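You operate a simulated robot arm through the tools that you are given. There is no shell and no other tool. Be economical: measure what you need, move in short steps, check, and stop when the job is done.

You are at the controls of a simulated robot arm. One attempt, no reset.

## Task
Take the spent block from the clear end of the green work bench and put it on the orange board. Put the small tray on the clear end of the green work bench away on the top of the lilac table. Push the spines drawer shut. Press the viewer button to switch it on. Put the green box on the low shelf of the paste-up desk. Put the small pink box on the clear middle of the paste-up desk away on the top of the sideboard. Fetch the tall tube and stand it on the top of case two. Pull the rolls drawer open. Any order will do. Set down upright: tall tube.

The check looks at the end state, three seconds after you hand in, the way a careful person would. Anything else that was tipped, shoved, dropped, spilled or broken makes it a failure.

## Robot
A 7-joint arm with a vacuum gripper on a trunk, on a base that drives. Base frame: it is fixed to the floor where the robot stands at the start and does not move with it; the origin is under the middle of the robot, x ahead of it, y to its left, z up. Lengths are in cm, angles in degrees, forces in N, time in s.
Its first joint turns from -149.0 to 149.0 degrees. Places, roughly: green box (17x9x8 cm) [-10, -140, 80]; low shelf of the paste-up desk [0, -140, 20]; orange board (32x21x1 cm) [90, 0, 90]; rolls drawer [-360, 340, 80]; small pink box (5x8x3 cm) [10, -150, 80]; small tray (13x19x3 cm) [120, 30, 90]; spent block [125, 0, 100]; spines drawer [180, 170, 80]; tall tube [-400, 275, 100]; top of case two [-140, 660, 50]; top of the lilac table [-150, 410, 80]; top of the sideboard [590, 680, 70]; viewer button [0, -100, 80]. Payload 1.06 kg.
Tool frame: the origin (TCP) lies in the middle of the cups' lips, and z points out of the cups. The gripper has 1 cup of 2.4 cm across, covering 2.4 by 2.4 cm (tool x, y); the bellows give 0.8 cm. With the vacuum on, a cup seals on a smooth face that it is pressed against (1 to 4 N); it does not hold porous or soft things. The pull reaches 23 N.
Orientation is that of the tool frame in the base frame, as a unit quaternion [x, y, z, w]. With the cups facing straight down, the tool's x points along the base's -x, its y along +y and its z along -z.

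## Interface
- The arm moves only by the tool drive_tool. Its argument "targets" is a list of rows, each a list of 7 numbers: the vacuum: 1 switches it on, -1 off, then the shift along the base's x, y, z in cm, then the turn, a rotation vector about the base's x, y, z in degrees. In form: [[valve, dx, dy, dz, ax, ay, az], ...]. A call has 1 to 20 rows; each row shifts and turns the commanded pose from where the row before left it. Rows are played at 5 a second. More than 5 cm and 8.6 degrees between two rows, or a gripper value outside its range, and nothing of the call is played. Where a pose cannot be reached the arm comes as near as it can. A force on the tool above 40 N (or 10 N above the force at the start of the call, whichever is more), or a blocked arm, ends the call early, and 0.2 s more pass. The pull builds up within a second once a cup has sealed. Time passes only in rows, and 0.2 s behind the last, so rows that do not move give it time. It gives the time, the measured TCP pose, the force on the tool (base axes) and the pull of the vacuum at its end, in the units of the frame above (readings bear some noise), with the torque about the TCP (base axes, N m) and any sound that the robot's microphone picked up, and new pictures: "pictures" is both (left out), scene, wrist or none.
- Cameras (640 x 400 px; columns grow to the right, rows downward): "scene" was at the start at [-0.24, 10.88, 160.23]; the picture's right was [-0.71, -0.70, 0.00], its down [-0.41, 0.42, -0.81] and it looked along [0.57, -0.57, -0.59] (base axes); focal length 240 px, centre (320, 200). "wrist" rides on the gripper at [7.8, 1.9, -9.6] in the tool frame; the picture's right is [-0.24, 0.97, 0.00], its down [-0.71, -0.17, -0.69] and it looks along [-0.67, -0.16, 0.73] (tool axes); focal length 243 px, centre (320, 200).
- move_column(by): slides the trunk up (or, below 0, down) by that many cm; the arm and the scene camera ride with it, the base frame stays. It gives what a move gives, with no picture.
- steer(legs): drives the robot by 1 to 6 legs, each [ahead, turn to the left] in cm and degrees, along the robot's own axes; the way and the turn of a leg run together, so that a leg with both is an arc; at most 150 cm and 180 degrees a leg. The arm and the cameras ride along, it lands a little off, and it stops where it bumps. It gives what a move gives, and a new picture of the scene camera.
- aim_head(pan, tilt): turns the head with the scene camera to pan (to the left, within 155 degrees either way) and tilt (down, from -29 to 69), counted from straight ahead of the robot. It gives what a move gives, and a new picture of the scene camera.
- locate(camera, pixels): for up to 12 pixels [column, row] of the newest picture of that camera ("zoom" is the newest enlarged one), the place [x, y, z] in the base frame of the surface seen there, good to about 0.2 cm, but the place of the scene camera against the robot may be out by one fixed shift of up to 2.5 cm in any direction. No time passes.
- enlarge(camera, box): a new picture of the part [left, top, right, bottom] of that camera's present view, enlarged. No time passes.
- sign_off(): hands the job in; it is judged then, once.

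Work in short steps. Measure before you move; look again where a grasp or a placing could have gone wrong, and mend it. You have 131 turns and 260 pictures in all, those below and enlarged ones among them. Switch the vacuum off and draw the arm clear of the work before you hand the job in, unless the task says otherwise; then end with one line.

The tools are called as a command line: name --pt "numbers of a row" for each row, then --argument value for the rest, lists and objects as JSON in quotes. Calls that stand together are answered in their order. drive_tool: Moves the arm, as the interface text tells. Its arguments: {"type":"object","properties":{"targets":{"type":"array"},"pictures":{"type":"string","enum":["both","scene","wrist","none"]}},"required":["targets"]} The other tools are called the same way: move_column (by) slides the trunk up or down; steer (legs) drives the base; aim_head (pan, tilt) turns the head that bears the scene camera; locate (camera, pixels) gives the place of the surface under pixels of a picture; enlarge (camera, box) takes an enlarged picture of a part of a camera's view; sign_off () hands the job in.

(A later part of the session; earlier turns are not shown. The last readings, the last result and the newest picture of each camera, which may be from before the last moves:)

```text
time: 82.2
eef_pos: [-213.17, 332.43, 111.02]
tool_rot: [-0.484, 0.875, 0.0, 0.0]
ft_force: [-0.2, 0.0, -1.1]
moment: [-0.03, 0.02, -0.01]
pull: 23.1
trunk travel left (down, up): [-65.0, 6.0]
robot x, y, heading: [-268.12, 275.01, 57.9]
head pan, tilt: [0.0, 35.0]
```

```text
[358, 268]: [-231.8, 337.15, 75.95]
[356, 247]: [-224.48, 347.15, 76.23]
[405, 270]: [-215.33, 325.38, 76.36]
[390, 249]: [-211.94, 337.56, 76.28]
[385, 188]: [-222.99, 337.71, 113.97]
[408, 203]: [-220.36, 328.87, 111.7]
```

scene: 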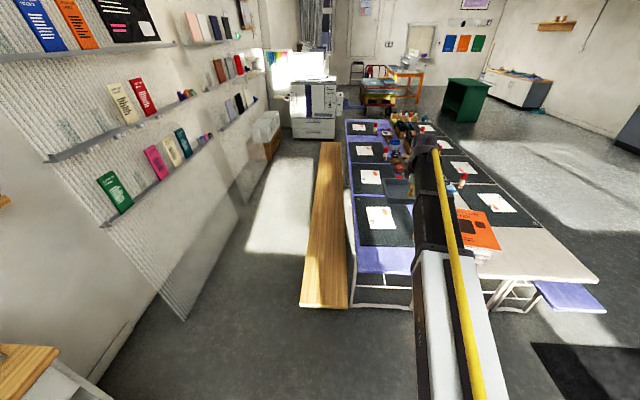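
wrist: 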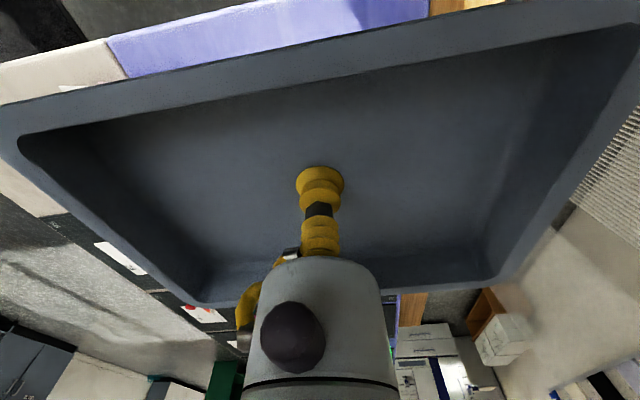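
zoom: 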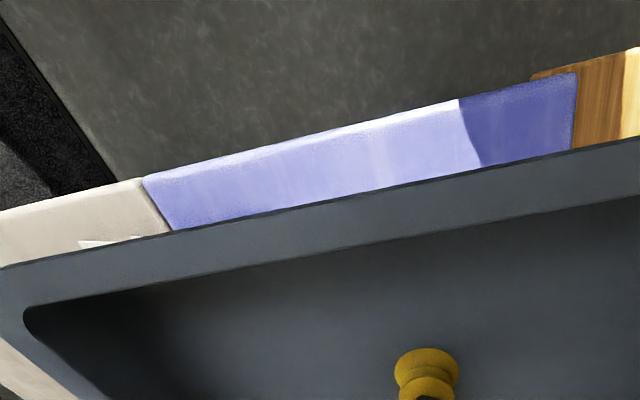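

The enlarged view reaches beyond the frame; locate the lilac's edge there.

locate --camera "zoom" --pixels '[[146, 182], [300, 144], [455, 105], [570, 80], [570, 145], [170, 226], [450, 170]]'

```text
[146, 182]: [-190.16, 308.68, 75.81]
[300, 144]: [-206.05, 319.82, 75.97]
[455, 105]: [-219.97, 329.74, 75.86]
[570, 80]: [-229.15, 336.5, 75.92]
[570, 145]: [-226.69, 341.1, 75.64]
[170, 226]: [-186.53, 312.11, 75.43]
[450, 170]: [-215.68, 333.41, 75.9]
```

The tray is centred on the strip (a 149.9 vs edge 143.7, mat ~156.5). Descend.

drive_tool --pt "1 0 0 -5 0 0 0" --pt "1 0 0 -5 0 0 0" --pt "1 0 0 -5 0 0 0" --pt "1 0 0 -5 0 0 0" --pt "1 0 0 -5 0 0 0" --pt "1 0 0 -4 0 0 0" --pt "1 0 0 -3 0 0 0" --pt "1 0 0 0 0 0 0" --pictures "both"

```text
time: 84.0
eef_pos: [-213.32, 332.17, 79.18]
tool_rot: [-0.485, 0.875, 0.0, 0.0]
ft_force: [-0.1, -0.1, -1.3]
moment: [0.01, 0.02, 0.01]
pull: 22.5
trunk travel left (down, up): [-65.0, 6.0]
robot x, y, heading: [-267.98, 274.84, 57.8]
head pan, tilt: [0.0, 35.0]
```

scene: 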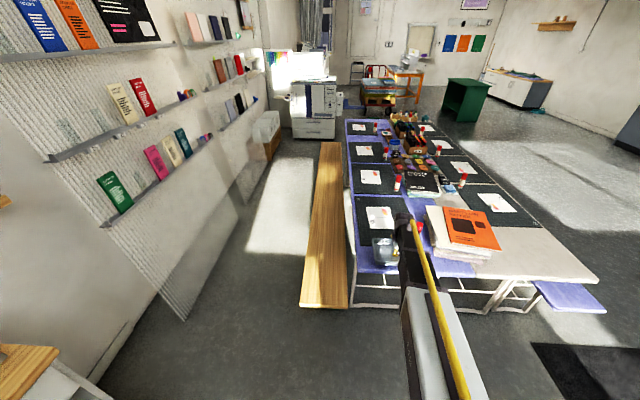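
wrist: 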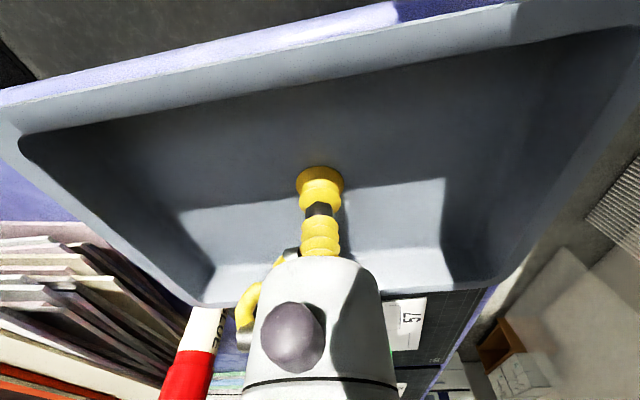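

Glue stick appears close to the tray corner (195,310). Measure it.

locate --camera "wrist" --pixels '[[198, 330], [206, 312], [190, 365], [195, 302], [30, 180], [60, 235], [430, 300], [230, 300]]'

enlarge --camera "wrist" --box '[100, 250, 300, 375]'

```text
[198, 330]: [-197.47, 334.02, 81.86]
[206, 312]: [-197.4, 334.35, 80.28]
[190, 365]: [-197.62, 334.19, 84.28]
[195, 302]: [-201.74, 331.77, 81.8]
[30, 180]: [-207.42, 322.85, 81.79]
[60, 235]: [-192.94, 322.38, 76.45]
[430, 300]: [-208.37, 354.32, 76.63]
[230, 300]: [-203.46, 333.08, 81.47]
```

```text
3.20 times, centred on (200, 312) of wrist
```

zoom: 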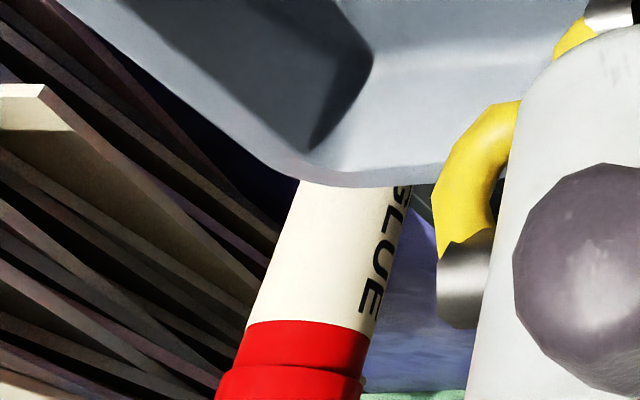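

About 4.8 cm gap to the glue stick; fine. Lower the rest slowly and release.

drive_tool --pt "1 0 0 -1.5 0 0 0" --pt "1 0 0 -0.6 0 0 0" --pt "1 0 0 -0.4 0 0 0" --pt "1 0 0 -0.2 0 0 0" --pt "1 0 0 -0.2 0 0 0" --pt "1 0 0 0 0 0 0" --pictures "none"

```text
time: 85.5
eef_pos: [-213.29, 332.11, 76.23]
tool_rot: [-0.484, 0.875, 0.001, 0.001]
ft_force: [3.8, 5.7, 16.1]
moment: [-0.03, 0.01, -0.05]
pull: 22.5
trunk travel left (down, up): [-65.0, 6.0]
robot x, y, heading: [-268.29, 275.06, 58.0]
head pan, tilt: [0.0, 35.0]
```

Contact. Release and rise.

drive_tool --pt "-1 0 0 0.1 0 0 0" --pt "-1 0 0 0 0 0 0" --pt "-1 0 0 0 0 0 0" --pt "-1 0 0 0 0 0 0" --pt "-1 0 0 1 0 0 0" --pt "-1 0 0 4 0 0 0" --pt "-1 0 0 5 0 0 0" --pt "-1 0 0 5 0 0 0" --pt "-1 0 0 5 0 0 0" --pt "-1 0 0 5 0 0 0" --pt "-1 0 0 5 0 0 0" --pt "-1 0 0 5 0 0 0" --pt "-1 -2.6 -4.2 0 0 0 0" --pt "-1 -2.6 -4.2 0 0 0 0" --pt "-1 -2.6 -4.2 0 0 0 0" --pt "-1 0 0 0 0 0 0" --pictures "both"

```text
time: 88.8
eef_pos: [-221.01, 319.6, 111.38]
tool_rot: [-0.484, 0.875, 0.0, 0.0]
ft_force: [-0.8, 0.1, 1.1]
moment: [0.02, -0.01, 0.01]
pull: 0.1
trunk travel left (down, up): [-65.0, 6.0]
robot x, y, heading: [-268.4, 275.2, 57.9]
head pan, tilt: [0.0, 35.0]
```

scene: 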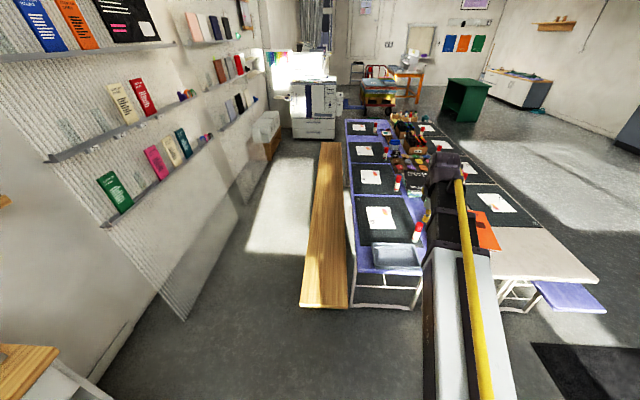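
wrist: 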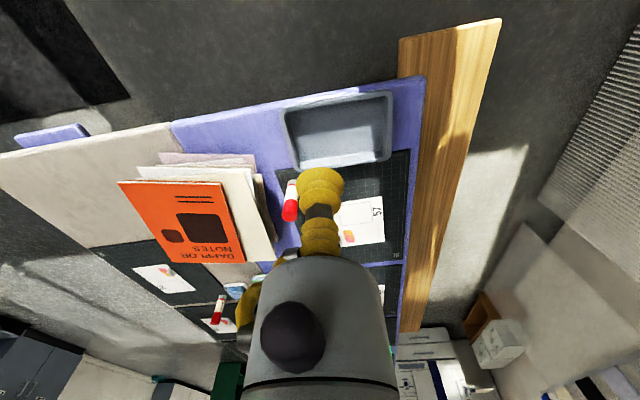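

Tray is in place. Look at the case region (around (265,135) in scene) by enlarging, and turn to view the wrap bench.

enlarge --camera "scene" --box '[220, 60, 380, 160]'

locate --camera "zoom" --pixels '[[180, 300], [170, 330], [205, 360], [200, 250], [370, 220], [170, 240]]'

aim_head --pan 100 --tilt 35

```text
4.00 times, centred on (300, 110) of scene
```

zoom: 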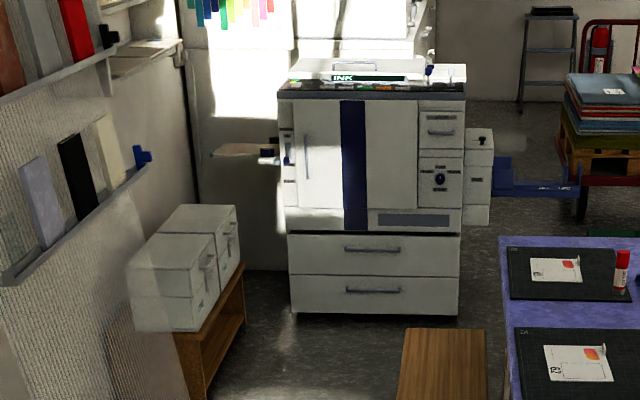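

```text
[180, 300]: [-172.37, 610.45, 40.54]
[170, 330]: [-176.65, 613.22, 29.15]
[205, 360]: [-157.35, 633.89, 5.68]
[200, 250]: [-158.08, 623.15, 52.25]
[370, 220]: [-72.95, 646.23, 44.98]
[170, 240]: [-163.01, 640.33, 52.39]
```

```text
time: 90.6
eef_pos: [-221.22, 319.55, 111.28]
tool_rot: [-0.485, 0.875, -0.001, -0.001]
ft_force: [0.1, 0.3, -0.2]
moment: [-0.02, 0.0, 0.0]
pull: 0.1
trunk travel left (down, up): [-65.0, 6.0]
robot x, y, heading: [-268.19, 274.89, 58.1]
head pan, tilt: [100.0, 35.0]
```

scene: 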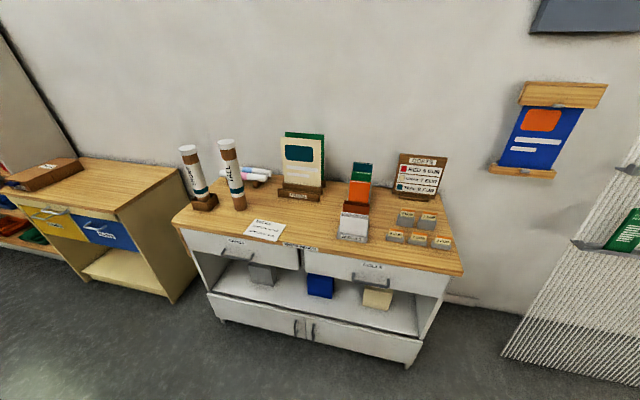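

Enlarge and measure the wrap bench: TALL tube at (230,172), ROLLS drawer front (370,270).

enlarge --camera "scene" --box '[160, 120, 480, 320]'

locate --camera "scene" --pixels '[[227, 142], [240, 208], [188, 150], [372, 277], [306, 260], [440, 285], [345, 270], [410, 278], [372, 266], [464, 273], [174, 222], [405, 366]]'

```text
2.00 times, centred on (320, 220) of scene
```

zoom: 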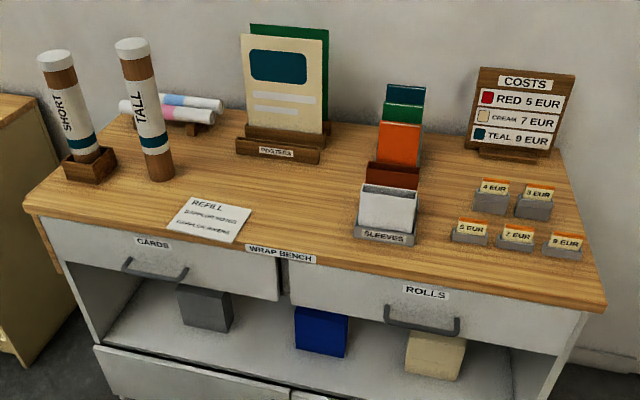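

```text
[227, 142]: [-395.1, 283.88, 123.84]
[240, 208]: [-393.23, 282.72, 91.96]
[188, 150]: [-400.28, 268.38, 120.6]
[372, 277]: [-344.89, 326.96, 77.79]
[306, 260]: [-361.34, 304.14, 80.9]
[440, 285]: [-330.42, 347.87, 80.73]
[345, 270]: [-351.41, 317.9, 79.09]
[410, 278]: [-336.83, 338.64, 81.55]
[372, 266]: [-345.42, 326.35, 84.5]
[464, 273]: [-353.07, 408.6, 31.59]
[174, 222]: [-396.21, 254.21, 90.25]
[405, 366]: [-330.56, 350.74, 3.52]
```

Robot is almost opposite the ROLLS drawer (front plane ~93 cm away). Turn left to face it.

steer --legs '[[0, 87]]'

aim_head --pan 0 --tilt 45

```text
time: 94.8
eef_pos: [-311.17, 323.69, 111.34]
tool_rot: [0.956, -0.292, 0.0, 0.0]
ft_force: [0.2, -0.1, -0.7]
moment: [-0.02, -0.03, 0.03]
pull: 0.1
trunk travel left (down, up): [-65.0, 6.0]
robot x, y, heading: [-268.42, 275.07, 145.9]
head pan, tilt: [100.0, 35.0]
```

scene: 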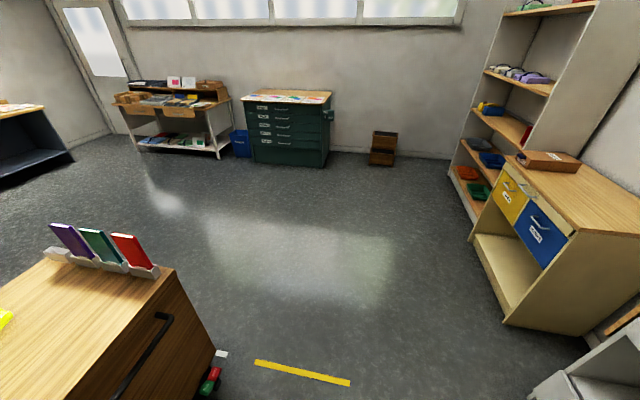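

```text
time: 96.5
eef_pos: [-311.14, 323.65, 111.37]
tool_rot: [0.956, -0.292, -0.001, 0.0]
ft_force: [-0.8, 0.3, 0.5]
moment: [0.01, 0.03, -0.03]
pull: 0.0
trunk travel left (down, up): [-65.0, 6.0]
robot x, y, heading: [-268.24, 275.02, 145.6]
head pan, tilt: [0.0, 45.0]
```

scene: 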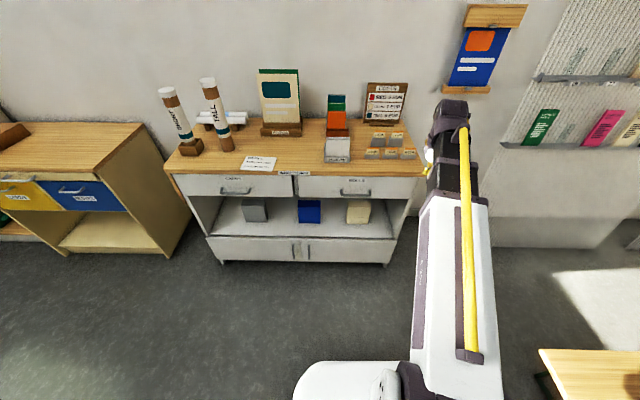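

Enlarge and measure the drawer front.

enlarge --camera "scene" --box '[270, 150, 430, 250]'

locate --camera "zoom" --pixels '[[115, 110], [115, 180], [200, 115], [200, 180], [340, 150], [480, 130], [480, 185], [590, 130], [590, 190], [580, 85], [300, 160], [340, 185]]'

```text
4.00 times, centred on (350, 200) of scene
```

zoom: 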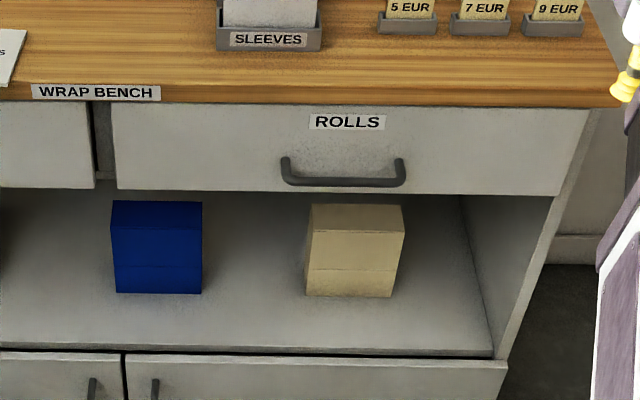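

```text
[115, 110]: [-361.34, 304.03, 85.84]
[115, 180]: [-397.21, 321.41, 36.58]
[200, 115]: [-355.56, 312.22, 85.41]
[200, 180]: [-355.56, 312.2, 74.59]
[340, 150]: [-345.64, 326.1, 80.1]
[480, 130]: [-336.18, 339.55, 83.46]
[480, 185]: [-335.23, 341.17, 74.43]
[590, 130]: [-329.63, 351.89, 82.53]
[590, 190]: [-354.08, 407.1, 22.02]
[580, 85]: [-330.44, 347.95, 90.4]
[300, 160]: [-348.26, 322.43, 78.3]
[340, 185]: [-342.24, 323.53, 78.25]
```

Drawer front plane ~e 471, z 73.5–88; I aim right of the handle at a≈88, z 80. Rotate the tool to horizontal while lowering, staying ~16 cm off.

drive_tool --pt "-1 -1.06 0.75 -2.8 4.7 6.7 0" --pt "-1 -1.06 0.75 -2.8 4.7 6.7 0" --pt "-1 -1.06 0.75 -2.8 4.7 6.7 0" --pt "-1 -1.06 0.75 -2.8 4.7 6.7 0" --pt "-1 -1.06 0.75 -2.8 4.7 6.7 0" --pt "-1 -1.06 0.75 -2.8 4.7 6.7 0" --pt "-1 -1.06 0.75 -2.8 4.7 6.7 0" --pt "-1 -1.06 0.75 -2.8 4.7 6.7 0" --pt "-1 -1.06 0.75 -2.8 4.7 6.7 0" --pt "-1 -1.06 0.75 -2.8 4.7 6.7 0" --pt "-1 -1.06 0.75 -2.8 4.7 6.7 0" --pt "-1 0 0 0 0 0 0" --pictures "both"

```text
time: 99.1
eef_pos: [-322.76, 332.05, 80.58]
tool_rot: [0.676, -0.206, -0.673, -0.22]
ft_force: [-0.2, -0.6, -0.7]
moment: [0.01, 0.02, -0.01]
pull: 0.0
trunk travel left (down, up): [-65.0, 6.0]
robot x, y, heading: [-268.26, 274.81, 145.9]
head pan, tilt: [0.0, 45.0]
```

scene: 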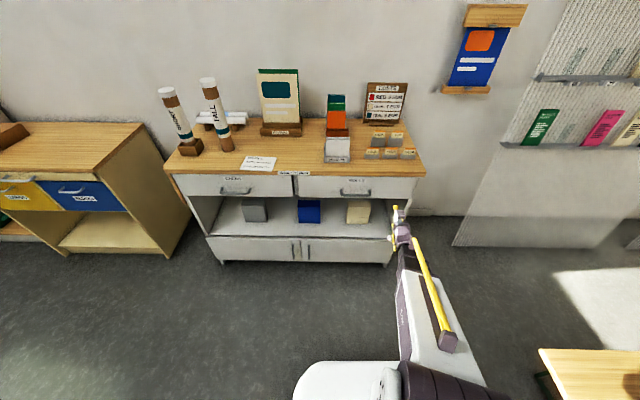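
wrist: 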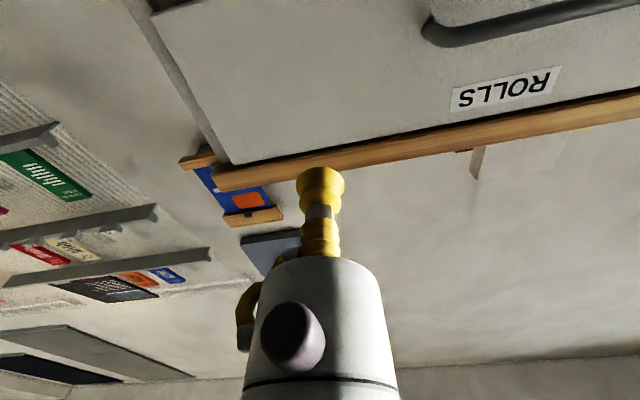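

Wrist view shows drawer front, label and handle. Locate the front face at candidate points.

locate --camera "wrist" --pixels '[[170, 30], [235, 155], [300, 80], [350, 60], [430, 30], [300, 145], [380, 100], [300, 20]]'

```text
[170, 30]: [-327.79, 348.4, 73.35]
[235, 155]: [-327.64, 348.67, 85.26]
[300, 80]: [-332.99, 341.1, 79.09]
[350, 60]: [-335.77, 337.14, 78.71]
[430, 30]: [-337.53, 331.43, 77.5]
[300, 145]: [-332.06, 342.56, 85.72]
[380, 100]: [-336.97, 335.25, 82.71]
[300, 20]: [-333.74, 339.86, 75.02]
```

Face at e=468.5; TCP at e=454.9, a=86.7. Advance with vacuum on.

drive_tool --pt "1 -4.0 2.9 0 0 0 0" --pt "1 -3.7 2.6 -0.3 0 0 0" --pt "1 -1.9 1.3 0 0 0 0" --pt "1 -0.8 0.57 0 0 0 0" --pt "1 -0.4 0.29 0 0 0 0" --pt "1 -0.33 0.23 0 0 0 0" --pt "1 -0.33 0.23 0 0 0 0" --pt "1 0 0 0 0 0 0" --pt "1 0 0 0 0 0 0" --pictures "wrist"

```text
time: 101.1
eef_pos: [-334.3, 340.02, 80.07]
tool_rot: [0.677, -0.206, -0.672, -0.22]
ft_force: [11.7, -12.7, -9.1]
moment: [0.0, 0.08, -0.06]
pull: 23.0
trunk travel left (down, up): [-65.0, 6.0]
robot x, y, heading: [-268.26, 274.89, 146.0]
head pan, tilt: [0.0, 45.0]
```

wrist: 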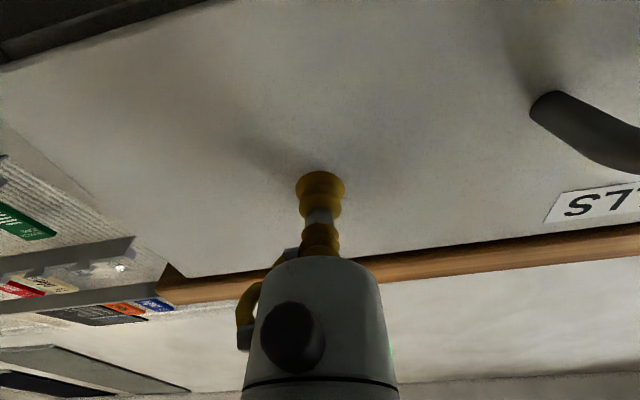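

Sealed (23 N). Pull the drawer back gently.

drive_tool --pt "1 0.41 -0.29 0 0 0 0" --pt "1 0.82 -0.57 0 0 0 0" --pt "1 0.82 -0.57 0 0 0 0" --pt "1 0.82 -0.57 0 0 0 0" --pt "1 0.82 -0.57 0 0 0 0" --pt "1 0.82 -0.57 0 0 0 0" --pt "1 0.82 -0.57 0 0 0 0" --pt "1 0.82 -0.57 0 0 0 0" --pt "1 0.82 -0.57 0 0 0 0" --pt "1 0 0 0 0 0 0" --pictures "scene"

```text
time: 103.3
eef_pos: [-327.38, 335.04, 80.23]
tool_rot: [0.677, -0.206, -0.673, -0.219]
ft_force: [-5.1, -7.6, -3.8]
moment: [0.03, 0.04, -0.12]
pull: 23.0
trunk travel left (down, up): [-65.0, 6.0]
robot x, y, heading: [-268.24, 275.04, 146.1]
head pan, tilt: [0.0, 45.0]
```

scene: 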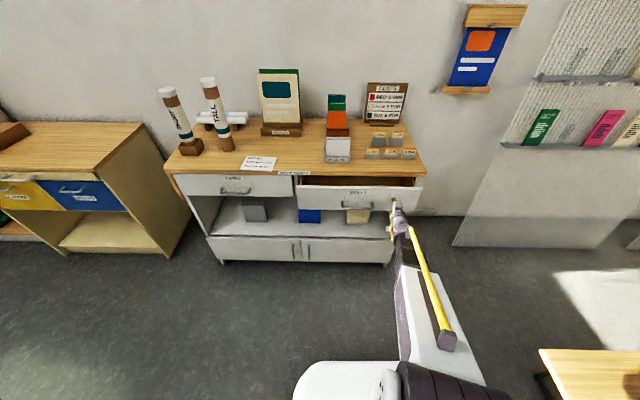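

It opens. Continue another 14 cm.

drive_tool --pt "1 0.82 -0.57 0 0 0 0" --pt "1 0.82 -0.57 0 0 0 0" --pt "1 0.82 -0.57 0 0 0 0" --pt "1 0.82 -0.57 0 0 0 0" --pt "1 0.82 -0.57 0 0 0 0" --pt "1 0.82 -0.57 0 0 0 0" --pt "1 0.82 -0.57 0 0 0 0" --pt "1 0.82 -0.57 0 0 0 0" --pt "1 0.82 -0.57 0 0 0 0" --pt "1 0.82 -0.57 0 0 0 0" --pt "1 0.82 -0.57 0 0 0 0" --pt "1 0.82 -0.57 0 0 0 0" --pt "1 0.82 -0.57 0 0 0 0" --pt "1 0.82 -0.57 0 0 0 0" --pt "1 0 0 0 0 0 0" --pictures "scene"

```text
time: 106.5
eef_pos: [-315.74, 327.08, 80.33]
tool_rot: [0.676, -0.205, -0.673, -0.219]
ft_force: [1.4, 0.3, 10.1]
moment: [-0.01, -0.03, -0.02]
pull: 23.0
trunk travel left (down, up): [-65.0, 6.0]
robot x, y, heading: [-267.93, 275.13, 146.0]
head pan, tilt: [0.0, 45.0]
```

scene: 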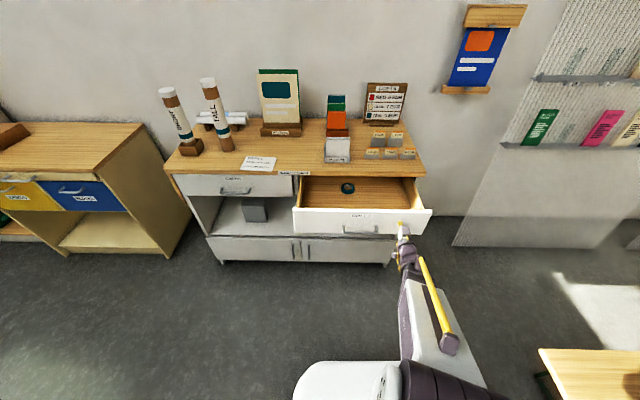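

Drawer is open ~22 cm. Release, retreat and restore the tool to pointing down while rising.

drive_tool --pt "-1 0 0 0 0 0 0" --pt "-1 0 0 0 0 0 0" --pt "-1 0 0 0 0 0 0" --pt "-1 0 0 0 0 0 0" --pt "-1 0.41 -0.29 0 0 0 0" --pt "-1 2.46 -1.72 0 0 0 0" --pt "-1 2.46 -1.72 0 0 0 0" --pt "-1 0 0 4 0 0 0" --pt "-1 0 0 4 -4.7 -6.7 0" --pt "-1 0 0 4 -4.7 -6.7 0" --pt "-1 0 0 4 -4.7 -6.7 0" --pt "-1 0 0 4 -4.7 -6.7 0" --pt "-1 0 0 4 -4.7 -6.7 0" --pt "-1 0 0 4 -4.7 -6.7 0" --pt "-1 0 0 3 -4.7 -6.7 0" --pt "-1 0 0 2 -4.7 -6.7 0" --pt "-1 0 0 2 -4.7 -6.7 0" --pt "-1 0 0 2 -4.7 -6.7 0" --pt "-1 0 0 2 -4.7 -6.7 0" --pt "-1 0 0 0 0 0 0" --pictures "scene"

```text
time: 110.7
eef_pos: [-312.71, 326.92, 117.54]
tool_rot: [0.956, -0.293, 0.001, 0.0]
ft_force: [-1.0, 0.7, -1.1]
moment: [0.02, -0.01, 0.01]
pull: 0.0
out of reach, approached as far as the arm can: row 9, 10, 11
trunk travel left (down, up): [-65.0, 6.0]
robot x, y, heading: [-268.04, 274.77, 146.0]
head pan, tilt: [0.0, 45.0]
```

scene: 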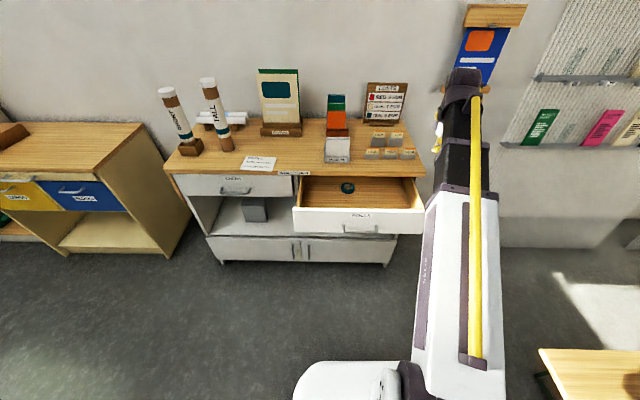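

Drive left along the bench to stand opposite the tube.

steer --legs '[[0, 89], [62, 0], [0, -89], [12, 0]]'

```text
time: 122.7
eef_pos: [-358.42, 282.53, 117.45]
tool_rot: [0.956, -0.293, -0.001, 0.0]
ft_force: [0.2, -0.1, 0.2]
moment: [-0.02, 0.03, -0.02]
pull: 0.1
trunk travel left (down, up): [-65.0, 6.0]
robot x, y, heading: [-313.78, 230.54, 146.1]
head pan, tilt: [0.0, 45.0]
```

scene: 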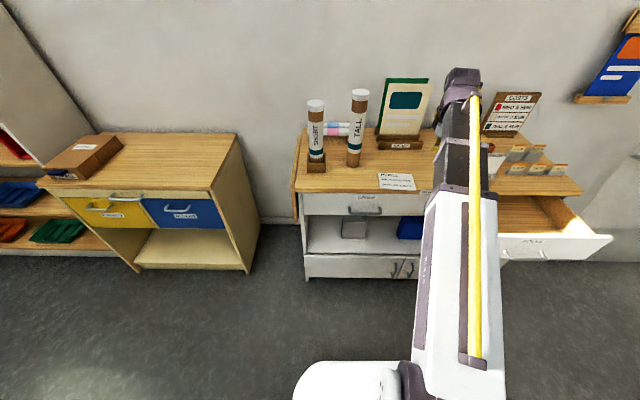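

Locate the TALL tube's cap and body.

enlarge --camera "scene" --box '[280, 70, 440, 170]'

locate --camera "zoom" --pixels '[[318, 82], [318, 100], [295, 375], [147, 125], [318, 76], [305, 380]]'

```text
4.00 times, centred on (360, 120) of scene
```

zoom: 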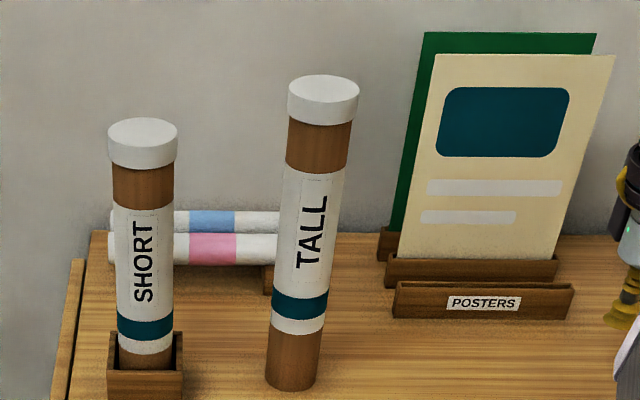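

```text
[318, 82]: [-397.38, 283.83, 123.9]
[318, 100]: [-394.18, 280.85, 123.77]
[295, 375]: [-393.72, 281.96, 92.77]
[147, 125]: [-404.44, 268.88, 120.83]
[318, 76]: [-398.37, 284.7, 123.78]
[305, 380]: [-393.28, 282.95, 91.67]
```

Tube top is at z≈124, above the TCP. Raise trunk 6 and the arm 14 before approaching.

move_column --by 6

drive_tool --pt "-1 0 0 4 0 0 0" --pt "-1 0 0 5 0 0 0" --pt "-1 0 0 5 0 0 0" --pt "-1 -3 0 1 0 0 0" --pt "-1 -3 0 0 0 0 0" --pt "-1 -3 0 0 0 0 0" --pt "-1 0 0 0 0 0 0" --pictures "both"

```text
time: 123.7
eef_pos: [-358.43, 282.56, 123.49]
tool_rot: [0.956, -0.292, 0.0, 0.001]
ft_force: [-0.2, 0.4, 0.9]
moment: [0.01, 0.02, 0.04]
pull: 0.2
trunk travel left (down, up): [-71.0, 0.0]
robot x, y, heading: [-313.77, 230.46, 145.8]
head pan, tilt: [0.0, 45.0]
```

```text
time: 124.2
eef_pos: [-358.66, 282.95, 130.47]
tool_rot: [0.956, -0.292, -0.007, -0.006]
ft_force: [-5.0, 6.7, -13.3]
moment: [0.23, 0.08, -0.07]
pull: 0.0
trunk travel left (down, up): [-71.0, 0.0]
robot x, y, heading: [-313.91, 230.88, 145.8]
head pan, tilt: [0.0, 45.0]
stopped in row 2: the force on the tool passed its limit at 80 N (the readings are from after the stop); the commanded pose is now the measured one
```

scene: 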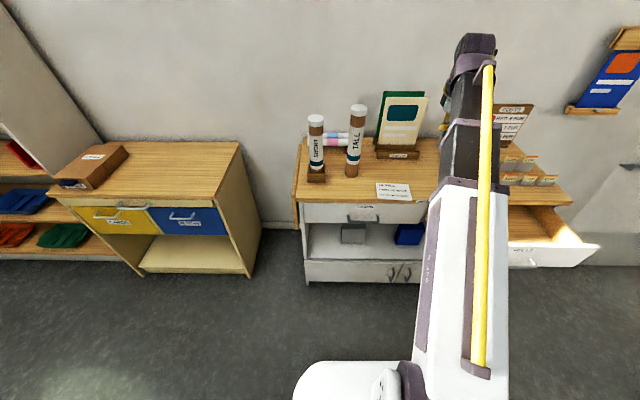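
wrist: 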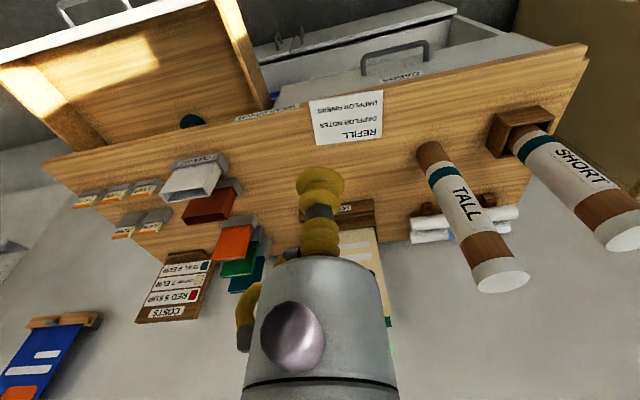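

Stopped at z 130.5 by a force spike (nothing visible touched). That height is already above the cap (124). Locate the cap via the wrist camera and inspect the posters.

locate --camera "wrist" --pixels '[[502, 278], [478, 272], [526, 278], [502, 265], [503, 288], [490, 250], [375, 260], [362, 300], [340, 215]]'

enlarge --camera "wrist" --box '[240, 130, 560, 330]'

enlarge --camera "scene" --box '[290, 80, 450, 180]'

```text
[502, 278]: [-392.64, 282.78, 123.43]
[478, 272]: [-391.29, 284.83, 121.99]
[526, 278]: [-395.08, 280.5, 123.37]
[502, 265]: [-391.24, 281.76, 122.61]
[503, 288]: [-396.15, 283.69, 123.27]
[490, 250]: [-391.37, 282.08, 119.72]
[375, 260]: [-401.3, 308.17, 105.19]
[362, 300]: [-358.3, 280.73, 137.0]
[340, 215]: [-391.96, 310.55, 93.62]
```

```text
2.00 times, centred on (400, 230) of wrist
```

zoom: 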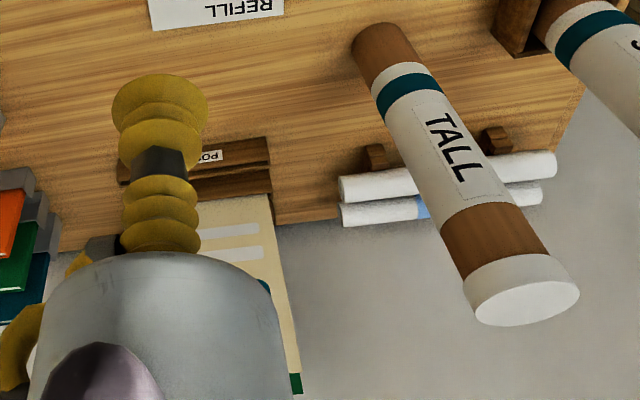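

```text
4.00 times, centred on (370, 130) of scene
```

zoom: 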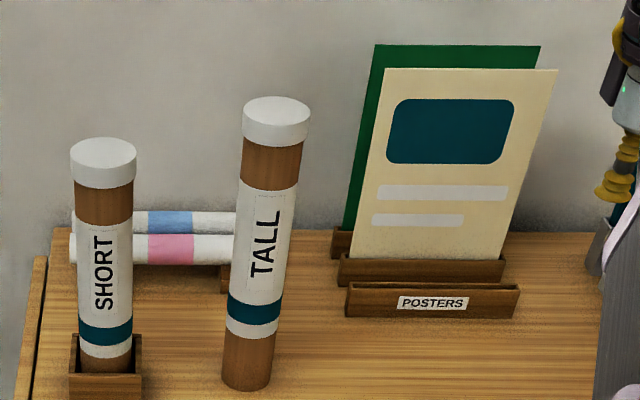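

Everything is undisturbed. Locate cap disc rim points in a fresh wrist enlargement.

enlarge --camera "wrist" --box '[420, 220, 580, 320]'

locate --camera "zoom" --pixels '[[320, 240], [300, 270], [340, 230], [350, 250], [290, 255], [425, 215], [232, 260], [300, 285]]'

```text
4.00 times, centred on (500, 270) of wrist
```

zoom: 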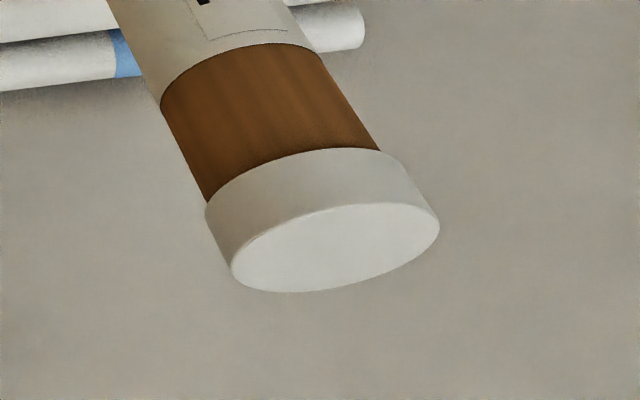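

```text
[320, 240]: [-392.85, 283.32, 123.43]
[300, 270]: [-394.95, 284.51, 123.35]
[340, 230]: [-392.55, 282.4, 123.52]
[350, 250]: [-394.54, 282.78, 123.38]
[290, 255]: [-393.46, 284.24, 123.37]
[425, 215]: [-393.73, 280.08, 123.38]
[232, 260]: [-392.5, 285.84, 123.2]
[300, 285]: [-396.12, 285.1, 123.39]
```

Cap centre ≈ (-393.9,283.2,123.4). Move horizontally over it at z 130.5.

drive_tool --pt "-1 -2.2 0 0 0 0 0" --pt "-1 -3 0 0 0 0 0" --pt "-1 -3 0 0 0 0 0" --pt "-1 -3 0 0 0 0 0" --pt "-1 -3 0 0 0 0 0" --pt "-1 -3 0 0 0 0 0" --pt "-1 -3 0 0 0 0 0" --pt "-1 -3 0 0 0 0 0" --pt "-1 -3 0 0 0 0 0" --pt "-1 -3 0 0 0 0 0" --pt "-1 -3 0 0 0 0 0" --pt "-1 -3 0.2 0 0 0 0" --pt "-1 0 0 0 0 0 0" --pictures "both"

```text
time: 127.0
eef_pos: [-394.12, 282.82, 130.47]
tool_rot: [0.956, -0.293, -0.006, -0.005]
ft_force: [-0.2, -0.5, -0.1]
moment: [0.0, 0.01, -0.02]
pull: 0.1
trunk travel left (down, up): [-71.0, 0.0]
robot x, y, heading: [-313.75, 230.09, 145.9]
head pan, tilt: [0.0, 45.0]
```

scene: 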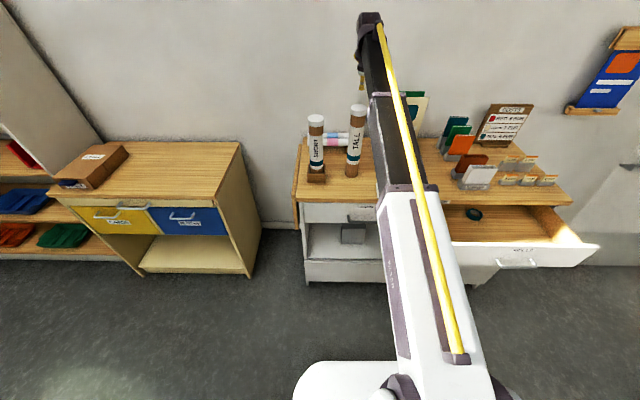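
wrist: 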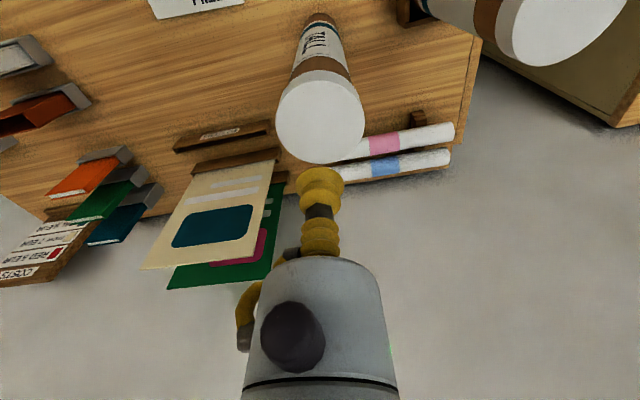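

Verify cap centre now (wrist (320,118)).

locate --camera "wrist" --pixels '[[320, 118], [280, 118], [361, 118], [320, 78], [320, 158]]'

```text
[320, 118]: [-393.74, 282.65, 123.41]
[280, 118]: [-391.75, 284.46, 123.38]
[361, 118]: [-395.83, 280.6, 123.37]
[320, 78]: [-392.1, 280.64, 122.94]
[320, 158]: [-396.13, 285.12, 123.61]
```

Aligned. Descend with vacuum.

drive_tool --pt "1 0 0 -2 0 0 0" --pt "1 0 0 -2.5 0 0 0" --pt "1 0 0 -1.5 0 0 0" --pt "1 0 0 -0.6 0 0 0" --pt "1 0 0 -0.4 0 0 0" --pt "1 0 0 -0.3 0 0 0" --pt "1 0 0 0 0 0 0" --pt "1 0 0 0 0 0 0" --pt "1 0 0 0 0 0 0" --pictures "none"

```text
time: 129.0
eef_pos: [-393.83, 282.89, 123.4]
tool_rot: [0.956, -0.293, -0.007, -0.004]
ft_force: [-0.8, -0.2, 10.2]
moment: [-0.05, -0.02, -0.04]
pull: 22.9
trunk travel left (down, up): [-71.0, 0.0]
robot x, y, heading: [-313.57, 230.7, 145.9]
head pan, tilt: [0.0, 45.0]
```

Sealed. Lift 6 and draw back toward the robot slowly.

drive_tool --pt "1 0 0 1 0 0 0" --pt "1 0 0 2 0 0 0" --pt "1 0 0 2 0 0 0" --pt "1 0 0 1 0 0 0" --pt "1 2 -1.4 0 0 0 0" --pt "1 2 -1.4 0 0 0 0" --pt "1 2 -1.4 0 0 0 0" --pt "1 2 -1.4 0 0 0 0" --pt "1 0 0 0 0 0 0" --pictures "both"

```text
time: 131.0
eef_pos: [-385.88, 277.47, 129.25]
tool_rot: [0.956, -0.293, -0.007, -0.004]
ft_force: [-0.1, 0.6, -1.3]
moment: [-0.02, -0.02, 0.0]
pull: 22.8
trunk travel left (down, up): [-71.0, 0.0]
robot x, y, heading: [-313.76, 230.72, 146.0]
head pan, tilt: [0.0, 45.0]
```

scene: 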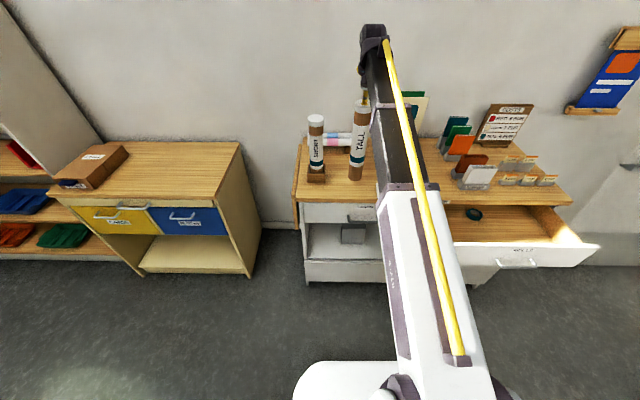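
wrist: 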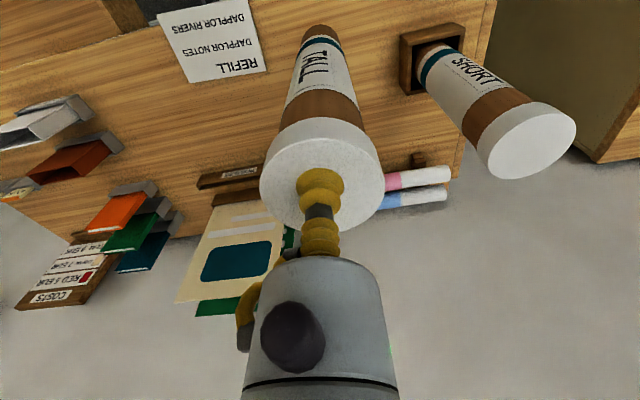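

Tube is held. Route: back off, face along the table, reverse past the wooden cart, then drive out on the open side.

steer --legs '[[-25, 0], [0, -91], [-109, 0]]'

aim_head --pan -60 --tilt 30

```text
time: 141.9
eef_pos: [-307.76, 198.11, 129.16]
tool_rot: [-0.472, 0.881, 0.001, 0.008]
ft_force: [0.0, -0.1, -0.8]
moment: [0.01, 0.02, 0.02]
pull: 22.6
trunk travel left (down, up): [-71.0, 0.0]
robot x, y, heading: [-353.59, 125.36, 56.2]
head pan, tilt: [0.0, 45.0]
```

scene: 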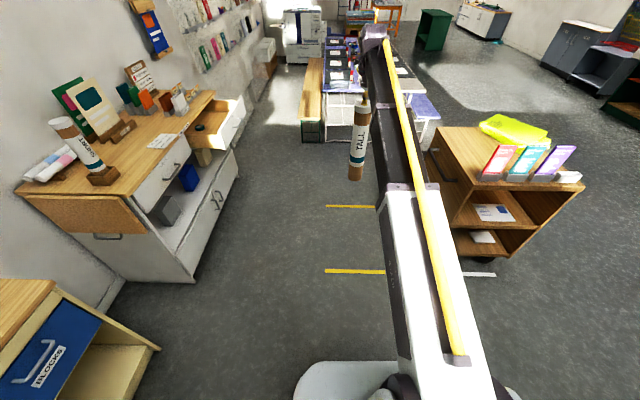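

```text
time: 143.2
eef_pos: [-307.65, 198.15, 129.2]
tool_rot: [-0.472, 0.882, 0.002, 0.009]
ft_force: [-0.2, -0.9, -1.7]
moment: [-0.03, 0.01, -0.01]
pull: 23.3
trunk travel left (down, up): [-71.0, 0.0]
robot x, y, heading: [-354.16, 125.76, 56.3]
head pan, tilt: [-60.0, 30.0]
```

scene: 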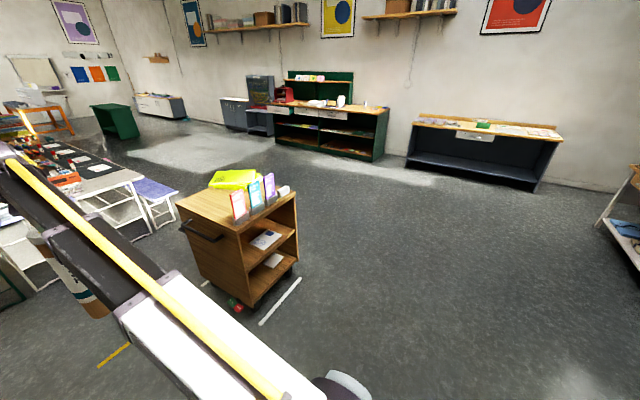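

Clear floor on the right. Turn right, drive 250 cm, then turn left to run along the aisle.

steer --legs '[[0, -91], [125, 0], [125, 0], [0, 90], [140, 0], [140, 0]]'

aim_head --pan 20 --tilt 25

```text
time: 176.3
eef_pos: [65.0, 269.5, 129.13]
tool_rot: [-0.449, 0.893, 0.001, 0.008]
ft_force: [0.2, -0.1, -1.2]
moment: [0.0, 0.0, 0.0]
pull: 23.1
trunk travel left (down, up): [-71.0, 0.0]
robot x, y, heading: [15.05, 199.99, 53.1]
head pan, tilt: [-60.0, 30.0]
```

scene: 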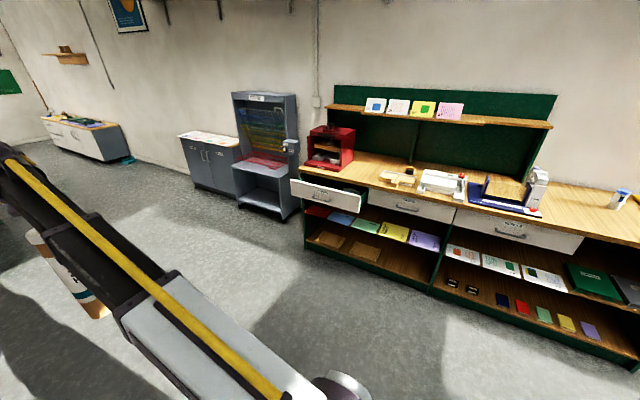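

```text
time: 177.8
eef_pos: [65.04, 269.45, 129.25]
tool_rot: [-0.449, 0.894, 0.001, 0.008]
ft_force: [0.5, 0.1, -1.4]
moment: [0.01, -0.02, 0.0]
pull: 22.9
trunk travel left (down, up): [-71.0, 0.0]
robot x, y, heading: [14.96, 199.69, 53.3]
head pan, tilt: [20.0, 25.0]
```

scene: 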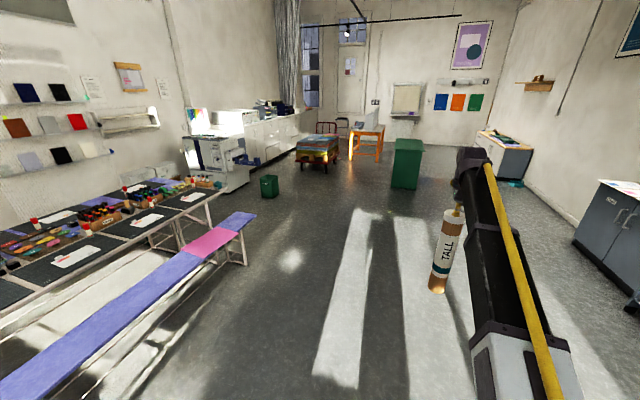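

Locate obstacles: bin (270,190), bench end (250,215), table end (215,195), printer (215,160), cases.

locate --camera "scene" --pixels '[[269, 196], [246, 264], [254, 216], [220, 193], [200, 188], [240, 185], [140, 185], [165, 175], [205, 165], [258, 165], [320, 165], [406, 188]]'

enlarge --camera "scene" --box '[100, 90, 340, 240]'

```text
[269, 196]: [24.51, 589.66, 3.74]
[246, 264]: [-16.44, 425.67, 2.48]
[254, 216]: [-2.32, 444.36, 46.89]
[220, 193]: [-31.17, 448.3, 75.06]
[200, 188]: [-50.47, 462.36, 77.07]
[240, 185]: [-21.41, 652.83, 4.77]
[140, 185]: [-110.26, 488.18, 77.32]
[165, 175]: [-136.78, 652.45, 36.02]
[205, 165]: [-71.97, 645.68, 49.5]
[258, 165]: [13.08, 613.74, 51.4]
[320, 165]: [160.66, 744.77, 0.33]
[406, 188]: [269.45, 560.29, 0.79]
```

```text
2.67 times, centred on (220, 165) of scene
```

zoom: 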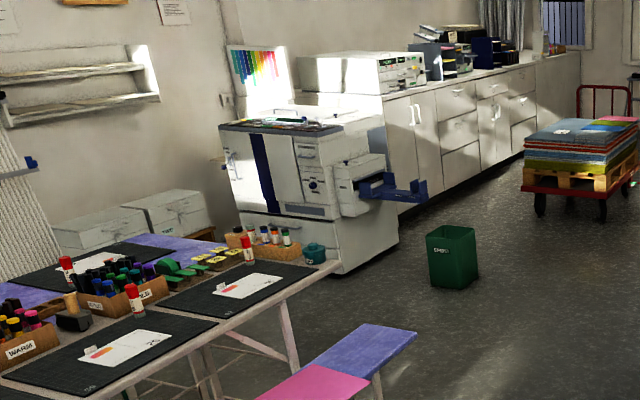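

Plan: forward to a≈425, turn left, go up to e≈365 between table end (a 362) and printer (a 487).

steer --legs '[[0, 2], [127, 0], [126, 0], [0, 90], [130, 0], [130, 0]]'

aim_head --pan -10 --tilt 35

```text
time: 206.5
eef_pos: [-118.57, 605.5, 129.08]
tool_rot: [0.954, -0.301, -0.007, -0.004]
ft_force: [0.2, 0.3, -1.8]
moment: [-0.01, -0.02, 0.02]
pull: 23.5
trunk travel left (down, up): [-71.0, 0.0]
robot x, y, heading: [-47.29, 557.5, 144.7]
head pan, tilt: [20.0, 25.0]
```

scene: 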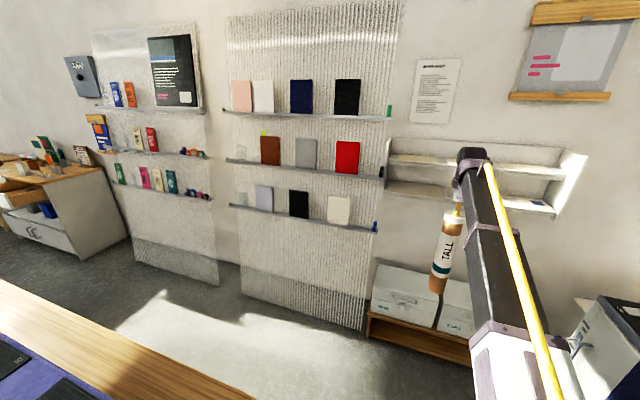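

```text
time: 207.5
eef_pos: [-118.44, 605.56, 129.19]
tool_rot: [0.953, -0.302, -0.006, -0.005]
ft_force: [-0.5, 0.1, -1.6]
moment: [-0.02, -0.02, 0.0]
pull: 23.0
trunk travel left (down, up): [-71.0, 0.0]
robot x, y, heading: [-47.19, 557.27, 144.5]
head pan, tilt: [-10.0, 35.0]
```

scene: 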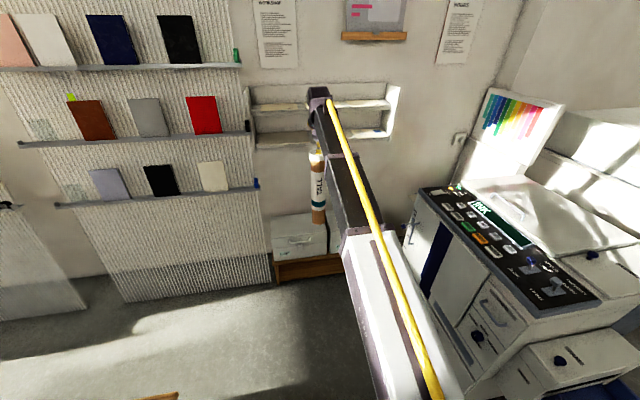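

Enlarge the case area and measure wall shelf and case tops.

enlarge --camera "scene" --box '[240, 80, 440, 300]'

locate --camera "scene" --pixels '[[295, 228], [275, 248], [325, 218], [290, 142], [290, 134], [385, 135], [392, 100], [265, 125], [310, 270], [415, 195], [345, 262], [330, 250]]'

```text
1.82 times, centred on (340, 190) of scene
```

zoom: 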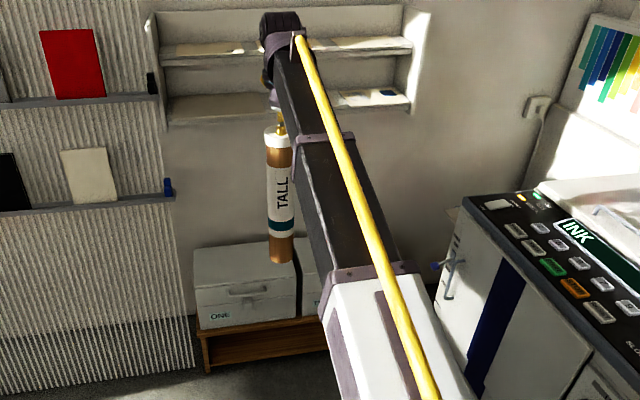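

```text
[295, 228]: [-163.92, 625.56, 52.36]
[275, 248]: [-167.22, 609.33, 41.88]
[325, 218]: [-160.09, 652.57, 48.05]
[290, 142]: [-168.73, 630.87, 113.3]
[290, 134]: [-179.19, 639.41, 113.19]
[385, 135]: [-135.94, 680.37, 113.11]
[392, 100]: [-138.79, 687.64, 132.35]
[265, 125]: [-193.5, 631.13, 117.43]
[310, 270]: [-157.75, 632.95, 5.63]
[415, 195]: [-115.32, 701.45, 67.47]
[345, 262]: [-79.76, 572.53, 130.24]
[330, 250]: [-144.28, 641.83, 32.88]
```

Case TWO is the right one (a≈440–475, front e≈487, top z≈52); a wall shelf at z 113 starts at e≈500. Lower and draw in the tube, shifting right, before driving closer.

drive_tool --pt "1 0 0 -3 0 0 0" --pt "1 2.5 -0.5 -3 0 0 0" --pt "1 3.2 1.0 -3 0 0 0" --pt "1 3.2 1.0 -3 0 0 0" --pt "1 3.2 1.0 -3 0 0 0" --pt "1 3.2 1.0 -3 0 0 0" --pt "1 3.2 1.0 -3 0 0 0" --pt "1 3.2 1.3 -3 0 0 0" --pt "1 3.2 1.3 -3 0 0 0" --pt "1 3.2 1.3 -2 0 0 0" --pt "1 2.4 1.3 0 0 0 0" --pt "1 0 0 0 0 0 0" --pictures "scene"

```text
time: 210.1
eef_pos: [-88.04, 615.29, 100.17]
tool_rot: [0.954, -0.301, -0.007, -0.005]
ft_force: [0.2, -0.1, -0.9]
moment: [-0.03, 0.0, -0.01]
pull: 22.7
trunk travel left (down, up): [-71.0, 0.0]
robot x, y, heading: [-47.26, 557.2, 144.7]
head pan, tilt: [-10.0, 35.0]
```

scene: 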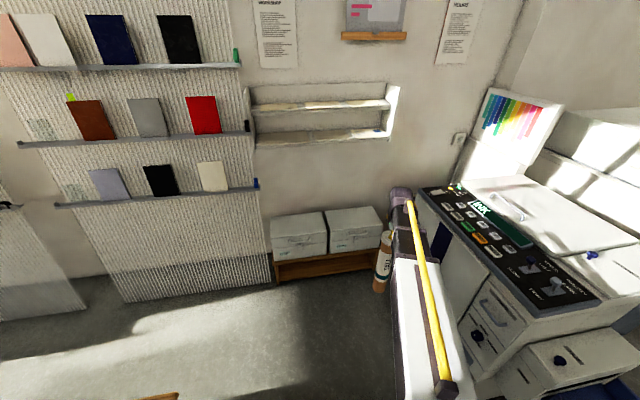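

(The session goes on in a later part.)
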